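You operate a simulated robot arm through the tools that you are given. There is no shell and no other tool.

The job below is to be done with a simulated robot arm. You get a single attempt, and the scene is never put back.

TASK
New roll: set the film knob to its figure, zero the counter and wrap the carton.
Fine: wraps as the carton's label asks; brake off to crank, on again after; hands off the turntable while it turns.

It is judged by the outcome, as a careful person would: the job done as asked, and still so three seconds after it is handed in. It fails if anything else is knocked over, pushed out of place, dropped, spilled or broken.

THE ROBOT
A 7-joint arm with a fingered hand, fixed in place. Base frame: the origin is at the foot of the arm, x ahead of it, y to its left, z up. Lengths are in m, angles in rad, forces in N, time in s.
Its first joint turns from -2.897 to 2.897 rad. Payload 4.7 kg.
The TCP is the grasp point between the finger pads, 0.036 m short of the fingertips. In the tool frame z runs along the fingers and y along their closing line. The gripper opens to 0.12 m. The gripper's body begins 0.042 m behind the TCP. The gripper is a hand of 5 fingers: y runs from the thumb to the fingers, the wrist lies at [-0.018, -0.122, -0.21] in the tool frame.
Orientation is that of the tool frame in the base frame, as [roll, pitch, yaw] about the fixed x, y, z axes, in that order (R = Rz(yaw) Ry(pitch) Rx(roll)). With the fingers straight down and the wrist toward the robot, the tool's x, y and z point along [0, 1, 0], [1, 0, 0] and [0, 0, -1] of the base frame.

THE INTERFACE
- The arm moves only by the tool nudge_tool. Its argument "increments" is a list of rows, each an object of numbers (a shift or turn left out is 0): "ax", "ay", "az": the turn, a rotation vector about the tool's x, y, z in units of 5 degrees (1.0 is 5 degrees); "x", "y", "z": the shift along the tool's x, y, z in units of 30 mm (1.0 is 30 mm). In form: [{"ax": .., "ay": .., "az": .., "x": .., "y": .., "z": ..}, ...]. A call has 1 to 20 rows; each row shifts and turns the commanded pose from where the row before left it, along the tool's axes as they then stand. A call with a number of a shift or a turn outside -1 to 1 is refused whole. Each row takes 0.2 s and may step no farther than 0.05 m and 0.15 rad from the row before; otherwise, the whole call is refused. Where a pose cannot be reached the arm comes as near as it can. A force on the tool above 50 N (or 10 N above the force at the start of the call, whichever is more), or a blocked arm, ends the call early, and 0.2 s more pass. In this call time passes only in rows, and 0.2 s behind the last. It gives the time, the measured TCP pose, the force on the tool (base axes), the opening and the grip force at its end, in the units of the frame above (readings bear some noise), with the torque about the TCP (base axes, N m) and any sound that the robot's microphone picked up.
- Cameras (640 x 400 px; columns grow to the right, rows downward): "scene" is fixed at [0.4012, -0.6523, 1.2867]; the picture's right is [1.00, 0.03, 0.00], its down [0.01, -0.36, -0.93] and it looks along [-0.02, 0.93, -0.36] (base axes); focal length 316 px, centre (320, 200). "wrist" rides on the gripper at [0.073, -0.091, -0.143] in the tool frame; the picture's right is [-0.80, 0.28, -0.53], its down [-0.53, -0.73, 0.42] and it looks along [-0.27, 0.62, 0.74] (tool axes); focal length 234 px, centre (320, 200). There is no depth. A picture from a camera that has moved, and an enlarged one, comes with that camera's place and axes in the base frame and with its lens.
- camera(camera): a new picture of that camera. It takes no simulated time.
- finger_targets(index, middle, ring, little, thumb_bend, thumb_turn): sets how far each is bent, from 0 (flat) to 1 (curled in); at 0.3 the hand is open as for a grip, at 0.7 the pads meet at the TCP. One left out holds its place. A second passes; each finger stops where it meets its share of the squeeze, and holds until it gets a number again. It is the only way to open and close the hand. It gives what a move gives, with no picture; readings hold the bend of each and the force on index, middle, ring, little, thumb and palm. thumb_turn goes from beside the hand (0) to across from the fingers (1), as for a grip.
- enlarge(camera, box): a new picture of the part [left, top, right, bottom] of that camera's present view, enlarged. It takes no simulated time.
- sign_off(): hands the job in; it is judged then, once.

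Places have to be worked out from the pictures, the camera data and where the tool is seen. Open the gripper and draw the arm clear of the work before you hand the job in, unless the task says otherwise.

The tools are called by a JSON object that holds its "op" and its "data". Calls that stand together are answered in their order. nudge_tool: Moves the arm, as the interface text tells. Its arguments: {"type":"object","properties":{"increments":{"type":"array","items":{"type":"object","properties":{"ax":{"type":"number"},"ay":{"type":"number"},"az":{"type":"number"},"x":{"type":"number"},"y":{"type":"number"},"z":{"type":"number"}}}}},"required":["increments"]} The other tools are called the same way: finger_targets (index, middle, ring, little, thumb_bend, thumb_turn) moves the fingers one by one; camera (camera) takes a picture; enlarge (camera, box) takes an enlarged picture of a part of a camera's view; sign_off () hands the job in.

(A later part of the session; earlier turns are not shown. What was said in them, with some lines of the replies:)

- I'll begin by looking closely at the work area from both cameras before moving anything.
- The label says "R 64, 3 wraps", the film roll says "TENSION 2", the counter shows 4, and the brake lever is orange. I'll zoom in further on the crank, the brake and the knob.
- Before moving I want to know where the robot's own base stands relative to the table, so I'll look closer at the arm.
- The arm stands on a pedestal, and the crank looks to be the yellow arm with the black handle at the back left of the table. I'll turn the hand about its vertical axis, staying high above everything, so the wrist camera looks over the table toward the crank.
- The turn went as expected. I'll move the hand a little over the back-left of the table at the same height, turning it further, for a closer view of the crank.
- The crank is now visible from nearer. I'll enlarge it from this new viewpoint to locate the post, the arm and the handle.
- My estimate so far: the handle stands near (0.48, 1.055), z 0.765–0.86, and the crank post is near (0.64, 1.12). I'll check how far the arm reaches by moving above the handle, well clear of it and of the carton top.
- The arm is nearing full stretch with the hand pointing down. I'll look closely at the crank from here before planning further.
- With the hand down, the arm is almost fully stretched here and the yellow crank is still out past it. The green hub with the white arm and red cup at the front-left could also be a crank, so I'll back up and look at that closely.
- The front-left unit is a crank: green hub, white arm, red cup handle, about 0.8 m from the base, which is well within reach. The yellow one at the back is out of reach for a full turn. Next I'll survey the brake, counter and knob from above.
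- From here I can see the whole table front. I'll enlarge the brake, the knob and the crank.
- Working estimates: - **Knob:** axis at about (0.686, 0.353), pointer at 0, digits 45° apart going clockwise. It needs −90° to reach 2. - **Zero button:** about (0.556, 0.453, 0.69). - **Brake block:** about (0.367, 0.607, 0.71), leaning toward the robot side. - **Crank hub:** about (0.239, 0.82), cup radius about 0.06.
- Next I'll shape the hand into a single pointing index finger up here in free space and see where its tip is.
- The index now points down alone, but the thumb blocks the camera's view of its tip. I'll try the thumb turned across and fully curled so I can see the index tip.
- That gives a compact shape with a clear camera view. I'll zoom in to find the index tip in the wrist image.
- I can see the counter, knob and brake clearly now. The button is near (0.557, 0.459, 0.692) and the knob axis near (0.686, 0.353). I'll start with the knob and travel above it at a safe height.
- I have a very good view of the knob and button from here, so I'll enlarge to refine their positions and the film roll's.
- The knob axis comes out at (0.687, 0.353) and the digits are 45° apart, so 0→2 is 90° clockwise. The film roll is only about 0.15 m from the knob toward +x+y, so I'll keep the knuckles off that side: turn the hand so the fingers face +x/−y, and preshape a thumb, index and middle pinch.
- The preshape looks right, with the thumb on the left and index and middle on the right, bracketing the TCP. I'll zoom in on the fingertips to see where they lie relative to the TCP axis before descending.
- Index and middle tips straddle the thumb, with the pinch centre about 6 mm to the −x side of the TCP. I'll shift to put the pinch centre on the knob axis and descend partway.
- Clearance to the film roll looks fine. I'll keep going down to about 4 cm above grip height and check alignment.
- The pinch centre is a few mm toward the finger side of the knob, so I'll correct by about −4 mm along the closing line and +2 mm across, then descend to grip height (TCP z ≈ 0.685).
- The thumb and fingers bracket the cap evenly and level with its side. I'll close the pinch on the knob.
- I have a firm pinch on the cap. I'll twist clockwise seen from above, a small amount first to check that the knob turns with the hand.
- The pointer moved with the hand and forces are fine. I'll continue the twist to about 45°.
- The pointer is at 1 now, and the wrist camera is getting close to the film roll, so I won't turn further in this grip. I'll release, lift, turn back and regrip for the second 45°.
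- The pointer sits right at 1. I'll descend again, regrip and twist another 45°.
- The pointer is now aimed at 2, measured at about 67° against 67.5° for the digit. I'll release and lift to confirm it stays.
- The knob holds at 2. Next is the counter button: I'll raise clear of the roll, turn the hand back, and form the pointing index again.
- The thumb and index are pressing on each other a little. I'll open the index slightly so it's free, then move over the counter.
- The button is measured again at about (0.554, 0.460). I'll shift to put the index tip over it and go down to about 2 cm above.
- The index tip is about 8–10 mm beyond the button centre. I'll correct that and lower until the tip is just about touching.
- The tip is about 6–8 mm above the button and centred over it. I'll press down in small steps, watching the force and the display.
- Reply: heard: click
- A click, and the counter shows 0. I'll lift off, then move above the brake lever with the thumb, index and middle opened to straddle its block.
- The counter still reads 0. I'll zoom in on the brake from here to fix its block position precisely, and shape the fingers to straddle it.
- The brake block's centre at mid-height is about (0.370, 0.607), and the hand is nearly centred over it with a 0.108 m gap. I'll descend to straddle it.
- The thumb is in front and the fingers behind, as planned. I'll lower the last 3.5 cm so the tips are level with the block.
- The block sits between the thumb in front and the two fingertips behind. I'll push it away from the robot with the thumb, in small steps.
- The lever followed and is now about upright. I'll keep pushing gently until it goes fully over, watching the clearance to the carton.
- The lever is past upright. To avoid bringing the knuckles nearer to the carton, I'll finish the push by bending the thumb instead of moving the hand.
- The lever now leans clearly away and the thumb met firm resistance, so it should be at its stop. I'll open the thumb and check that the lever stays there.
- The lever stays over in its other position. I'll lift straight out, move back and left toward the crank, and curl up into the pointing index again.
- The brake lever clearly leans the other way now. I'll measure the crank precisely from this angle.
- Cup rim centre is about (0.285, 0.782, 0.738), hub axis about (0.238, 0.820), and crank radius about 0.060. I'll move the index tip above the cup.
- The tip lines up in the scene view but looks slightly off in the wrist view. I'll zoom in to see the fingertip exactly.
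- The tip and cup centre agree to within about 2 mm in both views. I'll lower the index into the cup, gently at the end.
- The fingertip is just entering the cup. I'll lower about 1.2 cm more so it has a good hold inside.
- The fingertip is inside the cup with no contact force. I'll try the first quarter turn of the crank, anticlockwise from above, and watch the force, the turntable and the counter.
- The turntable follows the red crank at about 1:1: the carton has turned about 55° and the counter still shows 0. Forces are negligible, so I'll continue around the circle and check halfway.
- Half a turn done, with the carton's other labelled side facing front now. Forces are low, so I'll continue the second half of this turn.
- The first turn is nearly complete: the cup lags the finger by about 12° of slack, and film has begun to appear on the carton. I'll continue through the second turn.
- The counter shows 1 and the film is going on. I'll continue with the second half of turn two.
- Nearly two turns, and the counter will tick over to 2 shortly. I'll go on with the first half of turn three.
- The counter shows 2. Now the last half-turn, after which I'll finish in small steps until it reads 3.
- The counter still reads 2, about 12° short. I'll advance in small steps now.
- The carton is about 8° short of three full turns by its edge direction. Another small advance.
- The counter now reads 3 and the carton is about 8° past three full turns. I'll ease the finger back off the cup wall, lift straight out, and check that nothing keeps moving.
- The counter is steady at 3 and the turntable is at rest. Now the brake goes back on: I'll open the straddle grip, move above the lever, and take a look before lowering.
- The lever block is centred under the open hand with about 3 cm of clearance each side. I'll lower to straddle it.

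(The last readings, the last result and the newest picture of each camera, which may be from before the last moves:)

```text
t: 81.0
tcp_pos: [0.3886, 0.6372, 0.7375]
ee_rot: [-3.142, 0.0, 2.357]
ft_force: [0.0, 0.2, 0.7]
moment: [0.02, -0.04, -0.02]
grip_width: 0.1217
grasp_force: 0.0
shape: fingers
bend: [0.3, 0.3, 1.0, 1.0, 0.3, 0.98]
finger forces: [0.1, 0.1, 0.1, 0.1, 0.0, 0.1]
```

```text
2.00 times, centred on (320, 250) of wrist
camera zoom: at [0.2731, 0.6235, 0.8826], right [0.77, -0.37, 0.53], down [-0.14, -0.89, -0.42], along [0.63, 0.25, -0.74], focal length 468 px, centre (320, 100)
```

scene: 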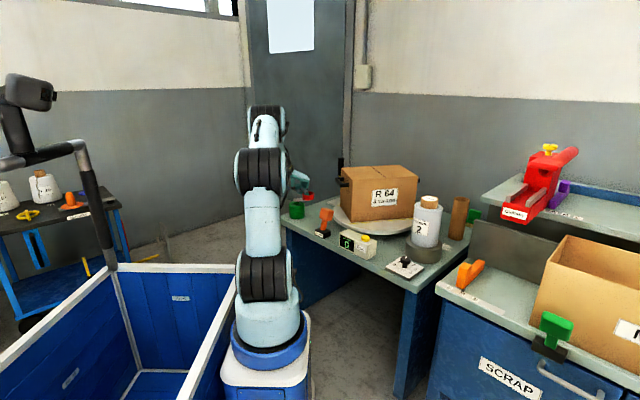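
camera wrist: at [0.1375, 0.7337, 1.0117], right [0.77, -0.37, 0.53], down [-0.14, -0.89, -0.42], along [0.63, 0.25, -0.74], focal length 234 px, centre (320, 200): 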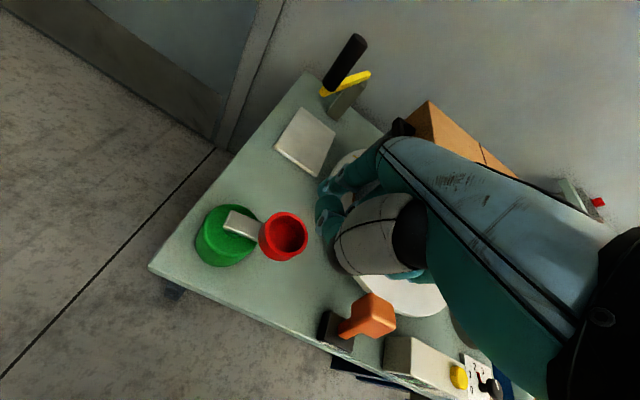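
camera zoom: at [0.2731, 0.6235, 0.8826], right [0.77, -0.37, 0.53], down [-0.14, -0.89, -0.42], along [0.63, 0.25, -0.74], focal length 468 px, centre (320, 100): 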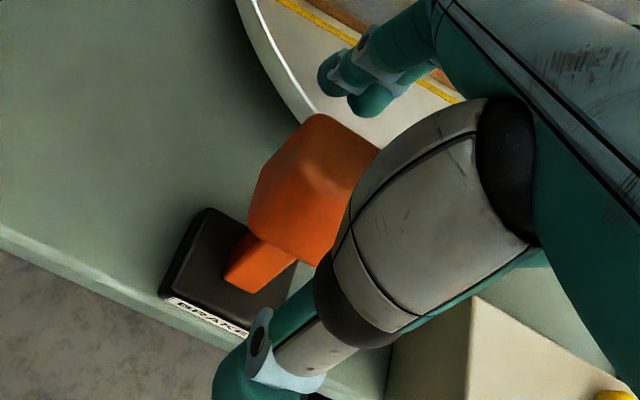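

Fingers are behind and the thumb is in front. I'll pull toward the robot with the fingertips in small steps.

{"op": "nudge_tool", "data": {"increments": [{"y": -0.3}, {"y": -0.3}, {"y": -0.3}, {"y": -0.3}, {"y": -0.3}]}}

{"op": "enlarge", "data": {"camera": "scene", "box": [295, 170, 355, 250]}}

```text
t: 82.2
tcp_pos: [0.3578, 0.6046, 0.7384]
ee_rot: [-3.139, 0.003, 2.356]
ft_force: [1.2, 1.4, 3.1]
moment: [0.19, -0.14, 0.05]
grip_width: 0.1263
grasp_force: 2.3
shape: fingers
bend: [0.28, 0.3, 1.0, 1.0, 0.3, 0.98]
finger forces: [4.3, 0.0, 0.0, 0.0, 0.0, 0.0]
```

```text
5.00 times, centred on (325, 210) of scene
camera zoom: at [0.4012, -0.6523, 1.2867], right [1.0, 0.03, 0.0], down [0.01, -0.36, -0.93], along [-0.02, 0.93, -0.36], focal length 1582 px, centre (295, 150)
```

zoom: 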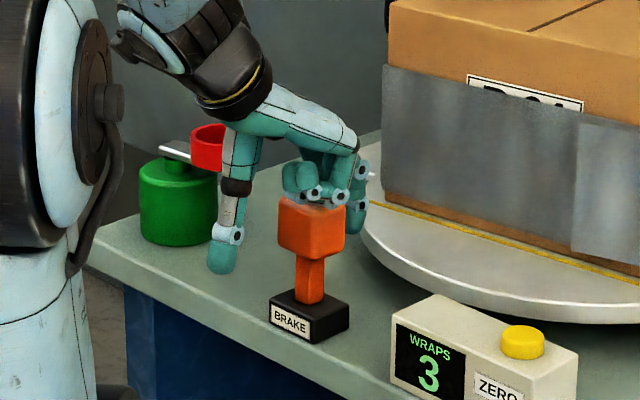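

The lever is upright again. I'll continue pulling it over to the robot side.

{"op": "nudge_tool", "data": {"increments": [{"y": -0.25}, {"y": -0.25}, {"y": -0.25}, {"y": -0.2}]}}

{"op": "enlarge", "data": {"camera": "scene", "box": [295, 170, 355, 250]}}

```text
t: 83.2
tcp_pos: [0.3364, 0.5843, 0.7389]
ee_rot: [3.141, -0.001, 2.356]
ft_force: [7.1, 3.8, -1.1]
moment: [-0.08, 0.07, -0.12]
grip_width: 0.126
grasp_force: 3.0
shape: fingers
bend: [0.28, 0.3, 1.0, 1.0, 0.3, 0.98]
finger forces: [6.3, 0.4, 0.0, 0.0, 0.0, 0.1]
```

```text
5.00 times, centred on (325, 210) of scene
camera zoom: at [0.4012, -0.6523, 1.2867], right [1.0, 0.03, 0.0], down [0.01, -0.36, -0.93], along [-0.02, 0.93, -0.36], focal length 1582 px, centre (295, 150)
```

zoom: 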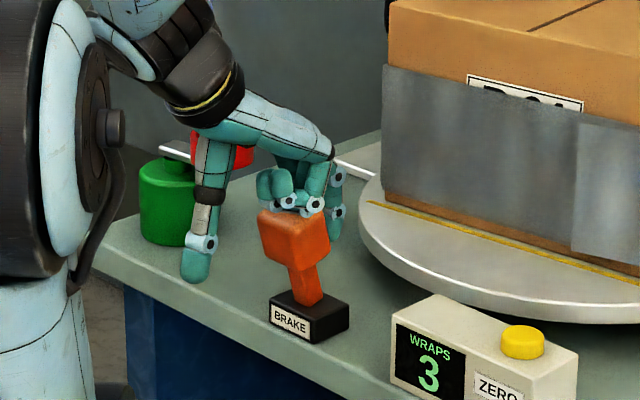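

The lever is back where it started, with force building at its stop. I'll give a brief extra squeeze with the fingertips to make sure it's fully home, then release.

{"op": "finger_targets", "data": {"index": 0.36, "middle": 0.36}}

{"op": "enlarge", "data": {"camera": "scene", "box": [295, 170, 355, 250]}}

```text
t: 84.2
tcp_pos: [0.3367, 0.5852, 0.7395]
ee_rot: [-3.141, 0.002, 2.355]
ft_force: [15.0, 11.2, 3.0]
moment: [0.12, -0.14, -0.19]
grip_width: 0.1233
grasp_force: 9.5
shape: fingers
bend: [0.29, 0.32, 1.0, 1.0, 0.3, 0.98]
finger forces: [12.7, 5.3, 0.0, 0.0, 0.0, 0.0]
```

```text
5.00 times, centred on (325, 210) of scene
camera zoom: at [0.4012, -0.6523, 1.2867], right [1.0, 0.03, 0.0], down [0.01, -0.36, -0.93], along [-0.02, 0.93, -0.36], focal length 1582 px, centre (295, 150)
```

zoom: 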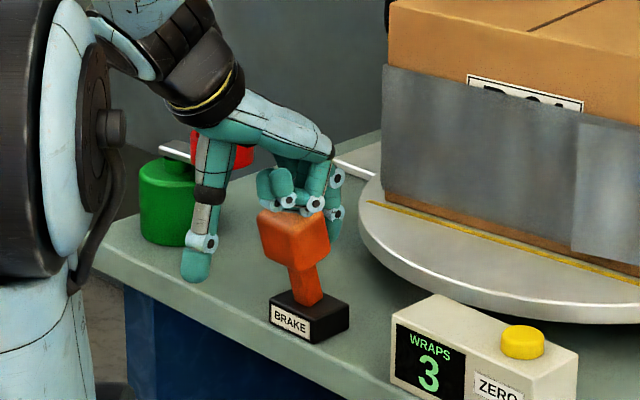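

The lever is firmly at its stop. I'll move the fingertips off it, lift straight up, and look at the result.

{"op": "nudge_tool", "data": {"increments": [{"y": 0.3}, {"y": 0.3}, {"y": 0.3}, {"z": -0.6}, {"z": -0.8}, {"z": -0.9}, {"z": -0.9}, {"z": -0.9}, {"z": -0.9}]}}

{"op": "enlarge", "data": {"camera": "scene", "box": [275, 150, 445, 290]}}

{"op": "enlarge", "data": {"camera": "wrist", "box": [200, 200, 360, 330]}}

```text
t: 86.2
tcp_pos: [0.3556, 0.6023, 0.8892]
ee_rot: [3.141, -0.001, 2.355]
ft_force: [0.8, 0.2, 0.4]
moment: [-0.03, -0.01, -0.01]
grip_width: 0.1134
grasp_force: 0.1
shape: fingers
bend: [0.36, 0.36, 1.0, 1.0, 0.3, 0.98]
finger forces: [0.0, 0.0, 0.0, 0.1, 0.0, 0.0]
```

```text
2.86 times, centred on (360, 220) of scene
camera zoom: at [0.4012, -0.6523, 1.2867], right [1.0, 0.03, 0.0], down [0.01, -0.36, -0.93], along [-0.02, 0.93, -0.36], focal length 904 px, centre (206, 143)
```

zoom: 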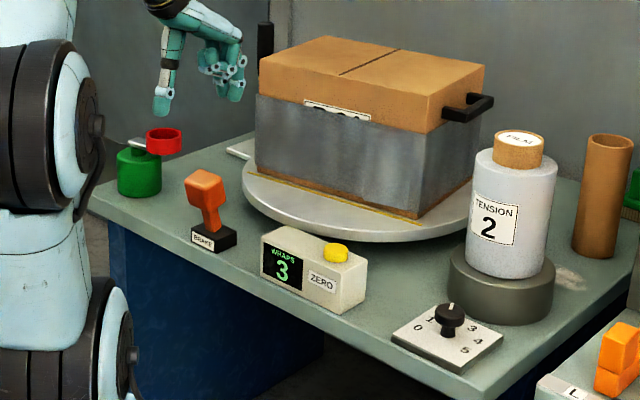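

```text
3.08 times, centred on (280, 265) of wrist
camera zoom: at [0.2404, 0.5909, 1.0345], right [0.77, -0.37, 0.53], down [-0.14, -0.89, -0.42], along [0.63, 0.25, -0.74], focal length 720 px, centre (443, 0)
```

zoom: 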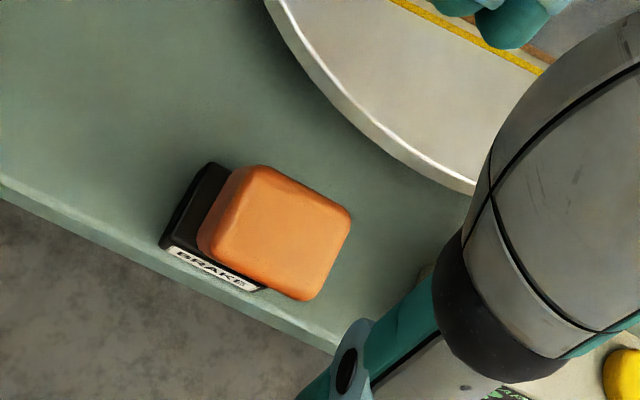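

The brake is back in its starting position, the counter reads 3, the knob is at 2 and the carton is wrapped. I'll draw the arm up and clear, and open the hand.

{"op": "nudge_tool", "data": {"increments": [{"z": -1}, {"z": -1}, {"z": -1}, {"z": -1}, {"z": -1}, {"y": -0.9}, {"y": -0.9}, {"y": -0.9}]}}

{"op": "finger_targets", "data": {"index": 0.3, "middle": 0.3, "ring": 0.3, "little": 0.3, "thumb_bend": 0.3, "thumb_turn": 1.0}}

{"op": "camera", "data": {"camera": "scene"}}

{"op": "enlarge", "data": {"camera": "scene", "box": [275, 150, 445, 290]}}

{"op": "enlarge", "data": {"camera": "scene", "box": [380, 240, 436, 285]}}

{"op": "camera", "data": {"camera": "wrist"}}

```text
t: 88.0
tcp_pos: [0.2967, 0.5453, 1.0388]
ee_rot: [3.14, -0.001, 2.355]
ft_force: [-0.5, -0.9, 0.3]
moment: [0.02, -0.02, 0.0]
grip_width: 0.1137
grasp_force: 0.0
shape: fingers
bend: [0.36, 0.36, 1.0, 1.0, 0.3, 0.98]
finger forces: [0.0, 0.0, 0.1, 0.0, 0.0, 0.0]
```

```text
t: 89.0
tcp_pos: [0.297, 0.5454, 1.0381]
ee_rot: [3.139, -0.001, 2.355]
ft_force: [-1.0, -0.2, 0.0]
moment: [0.0, 0.02, 0.03]
grip_width: 0.1223
grasp_force: 0.2
shape: fingers
bend: [0.3, 0.3, 0.3, 0.3, 0.3, 0.97]
finger forces: [0.1, 0.0, 0.1, 0.1, 0.0, 0.0]
```

```text
taken
```

scene: 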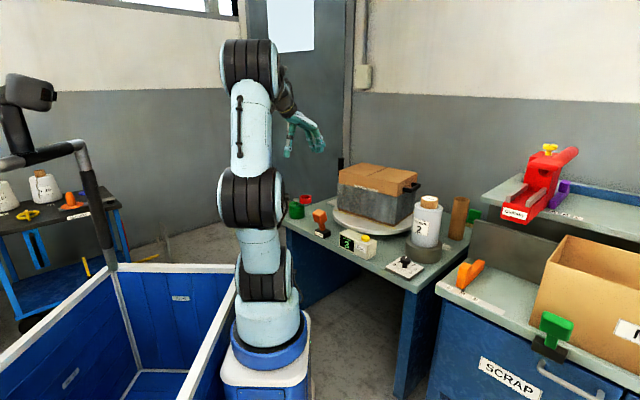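

```text
2.86 times, centred on (360, 220) of scene
camera zoom: at [0.4012, -0.6523, 1.2867], right [1.0, 0.03, 0.0], down [0.01, -0.36, -0.93], along [-0.02, 0.93, -0.36], focal length 904 px, centre (206, 143)
```

zoom: 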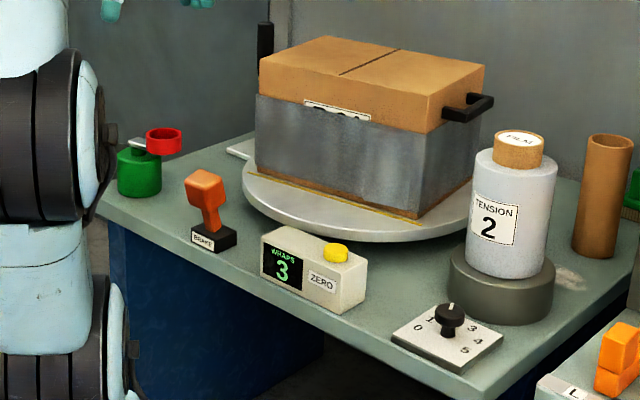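

```text
8.89 times, centred on (408, 262) of scene
camera zoom: at [0.4012, -0.6523, 1.2867], right [1.0, 0.03, 0.0], down [0.01, -0.36, -0.93], along [-0.02, 0.93, -0.36], focal length 2812 px, centre (-462, -356)
```

zoom: 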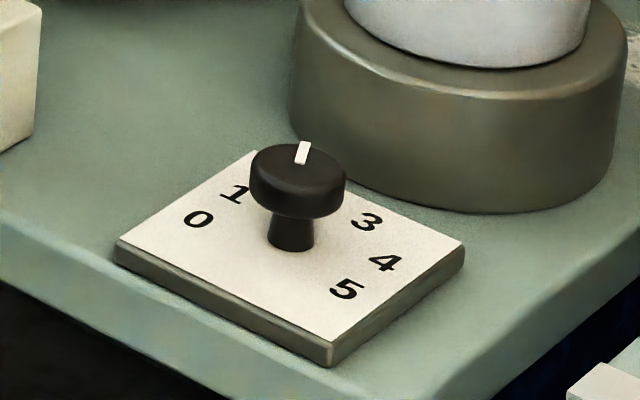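

```text
taken
camera wrist: at [0.1819, 0.5324, 1.1839], right [0.77, -0.37, 0.53], down [-0.14, -0.89, -0.42], along [0.63, 0.25, -0.74], focal length 234 px, centre (320, 200)
```

wrist: 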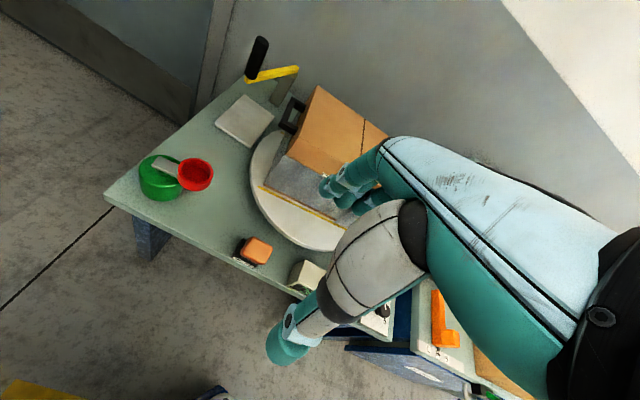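

The final pictures show the knob at 2, the counter at 3, the carton wrapped, and the brake lever back in its original position. The turntable is still, nothing has been knocked over or moved, and the hand is open and clear. I'm handing the job in.

{"op": "sign_off", "data": {}}

```text
The job is handed in.
```

The new roll is set up and the carton is wrapped three times, as its label asks. I've handed the job in; I haven't seen the verdict.

- **Film knob:** turned from 0 to 2, the tension figure on the roll. I checked it stayed at 2 after letting go.
- **Counter:** zeroed with the button before wrapping (it clicked and showed 0). It now reads 3.
- **Wrapping:** I turned the red crank three times with one finger, and the hand never touched the turntable. The carton stopped about 8° past three full turns.
- **Brake:** pushed over before cranking, and pulled back to its starting position and firmly against its stop afterwards. The lever has no on/off marking, so I took the starting position to be "on".

In the last pictures nothing else had been knocked or moved. The hand was open and clear of the table.
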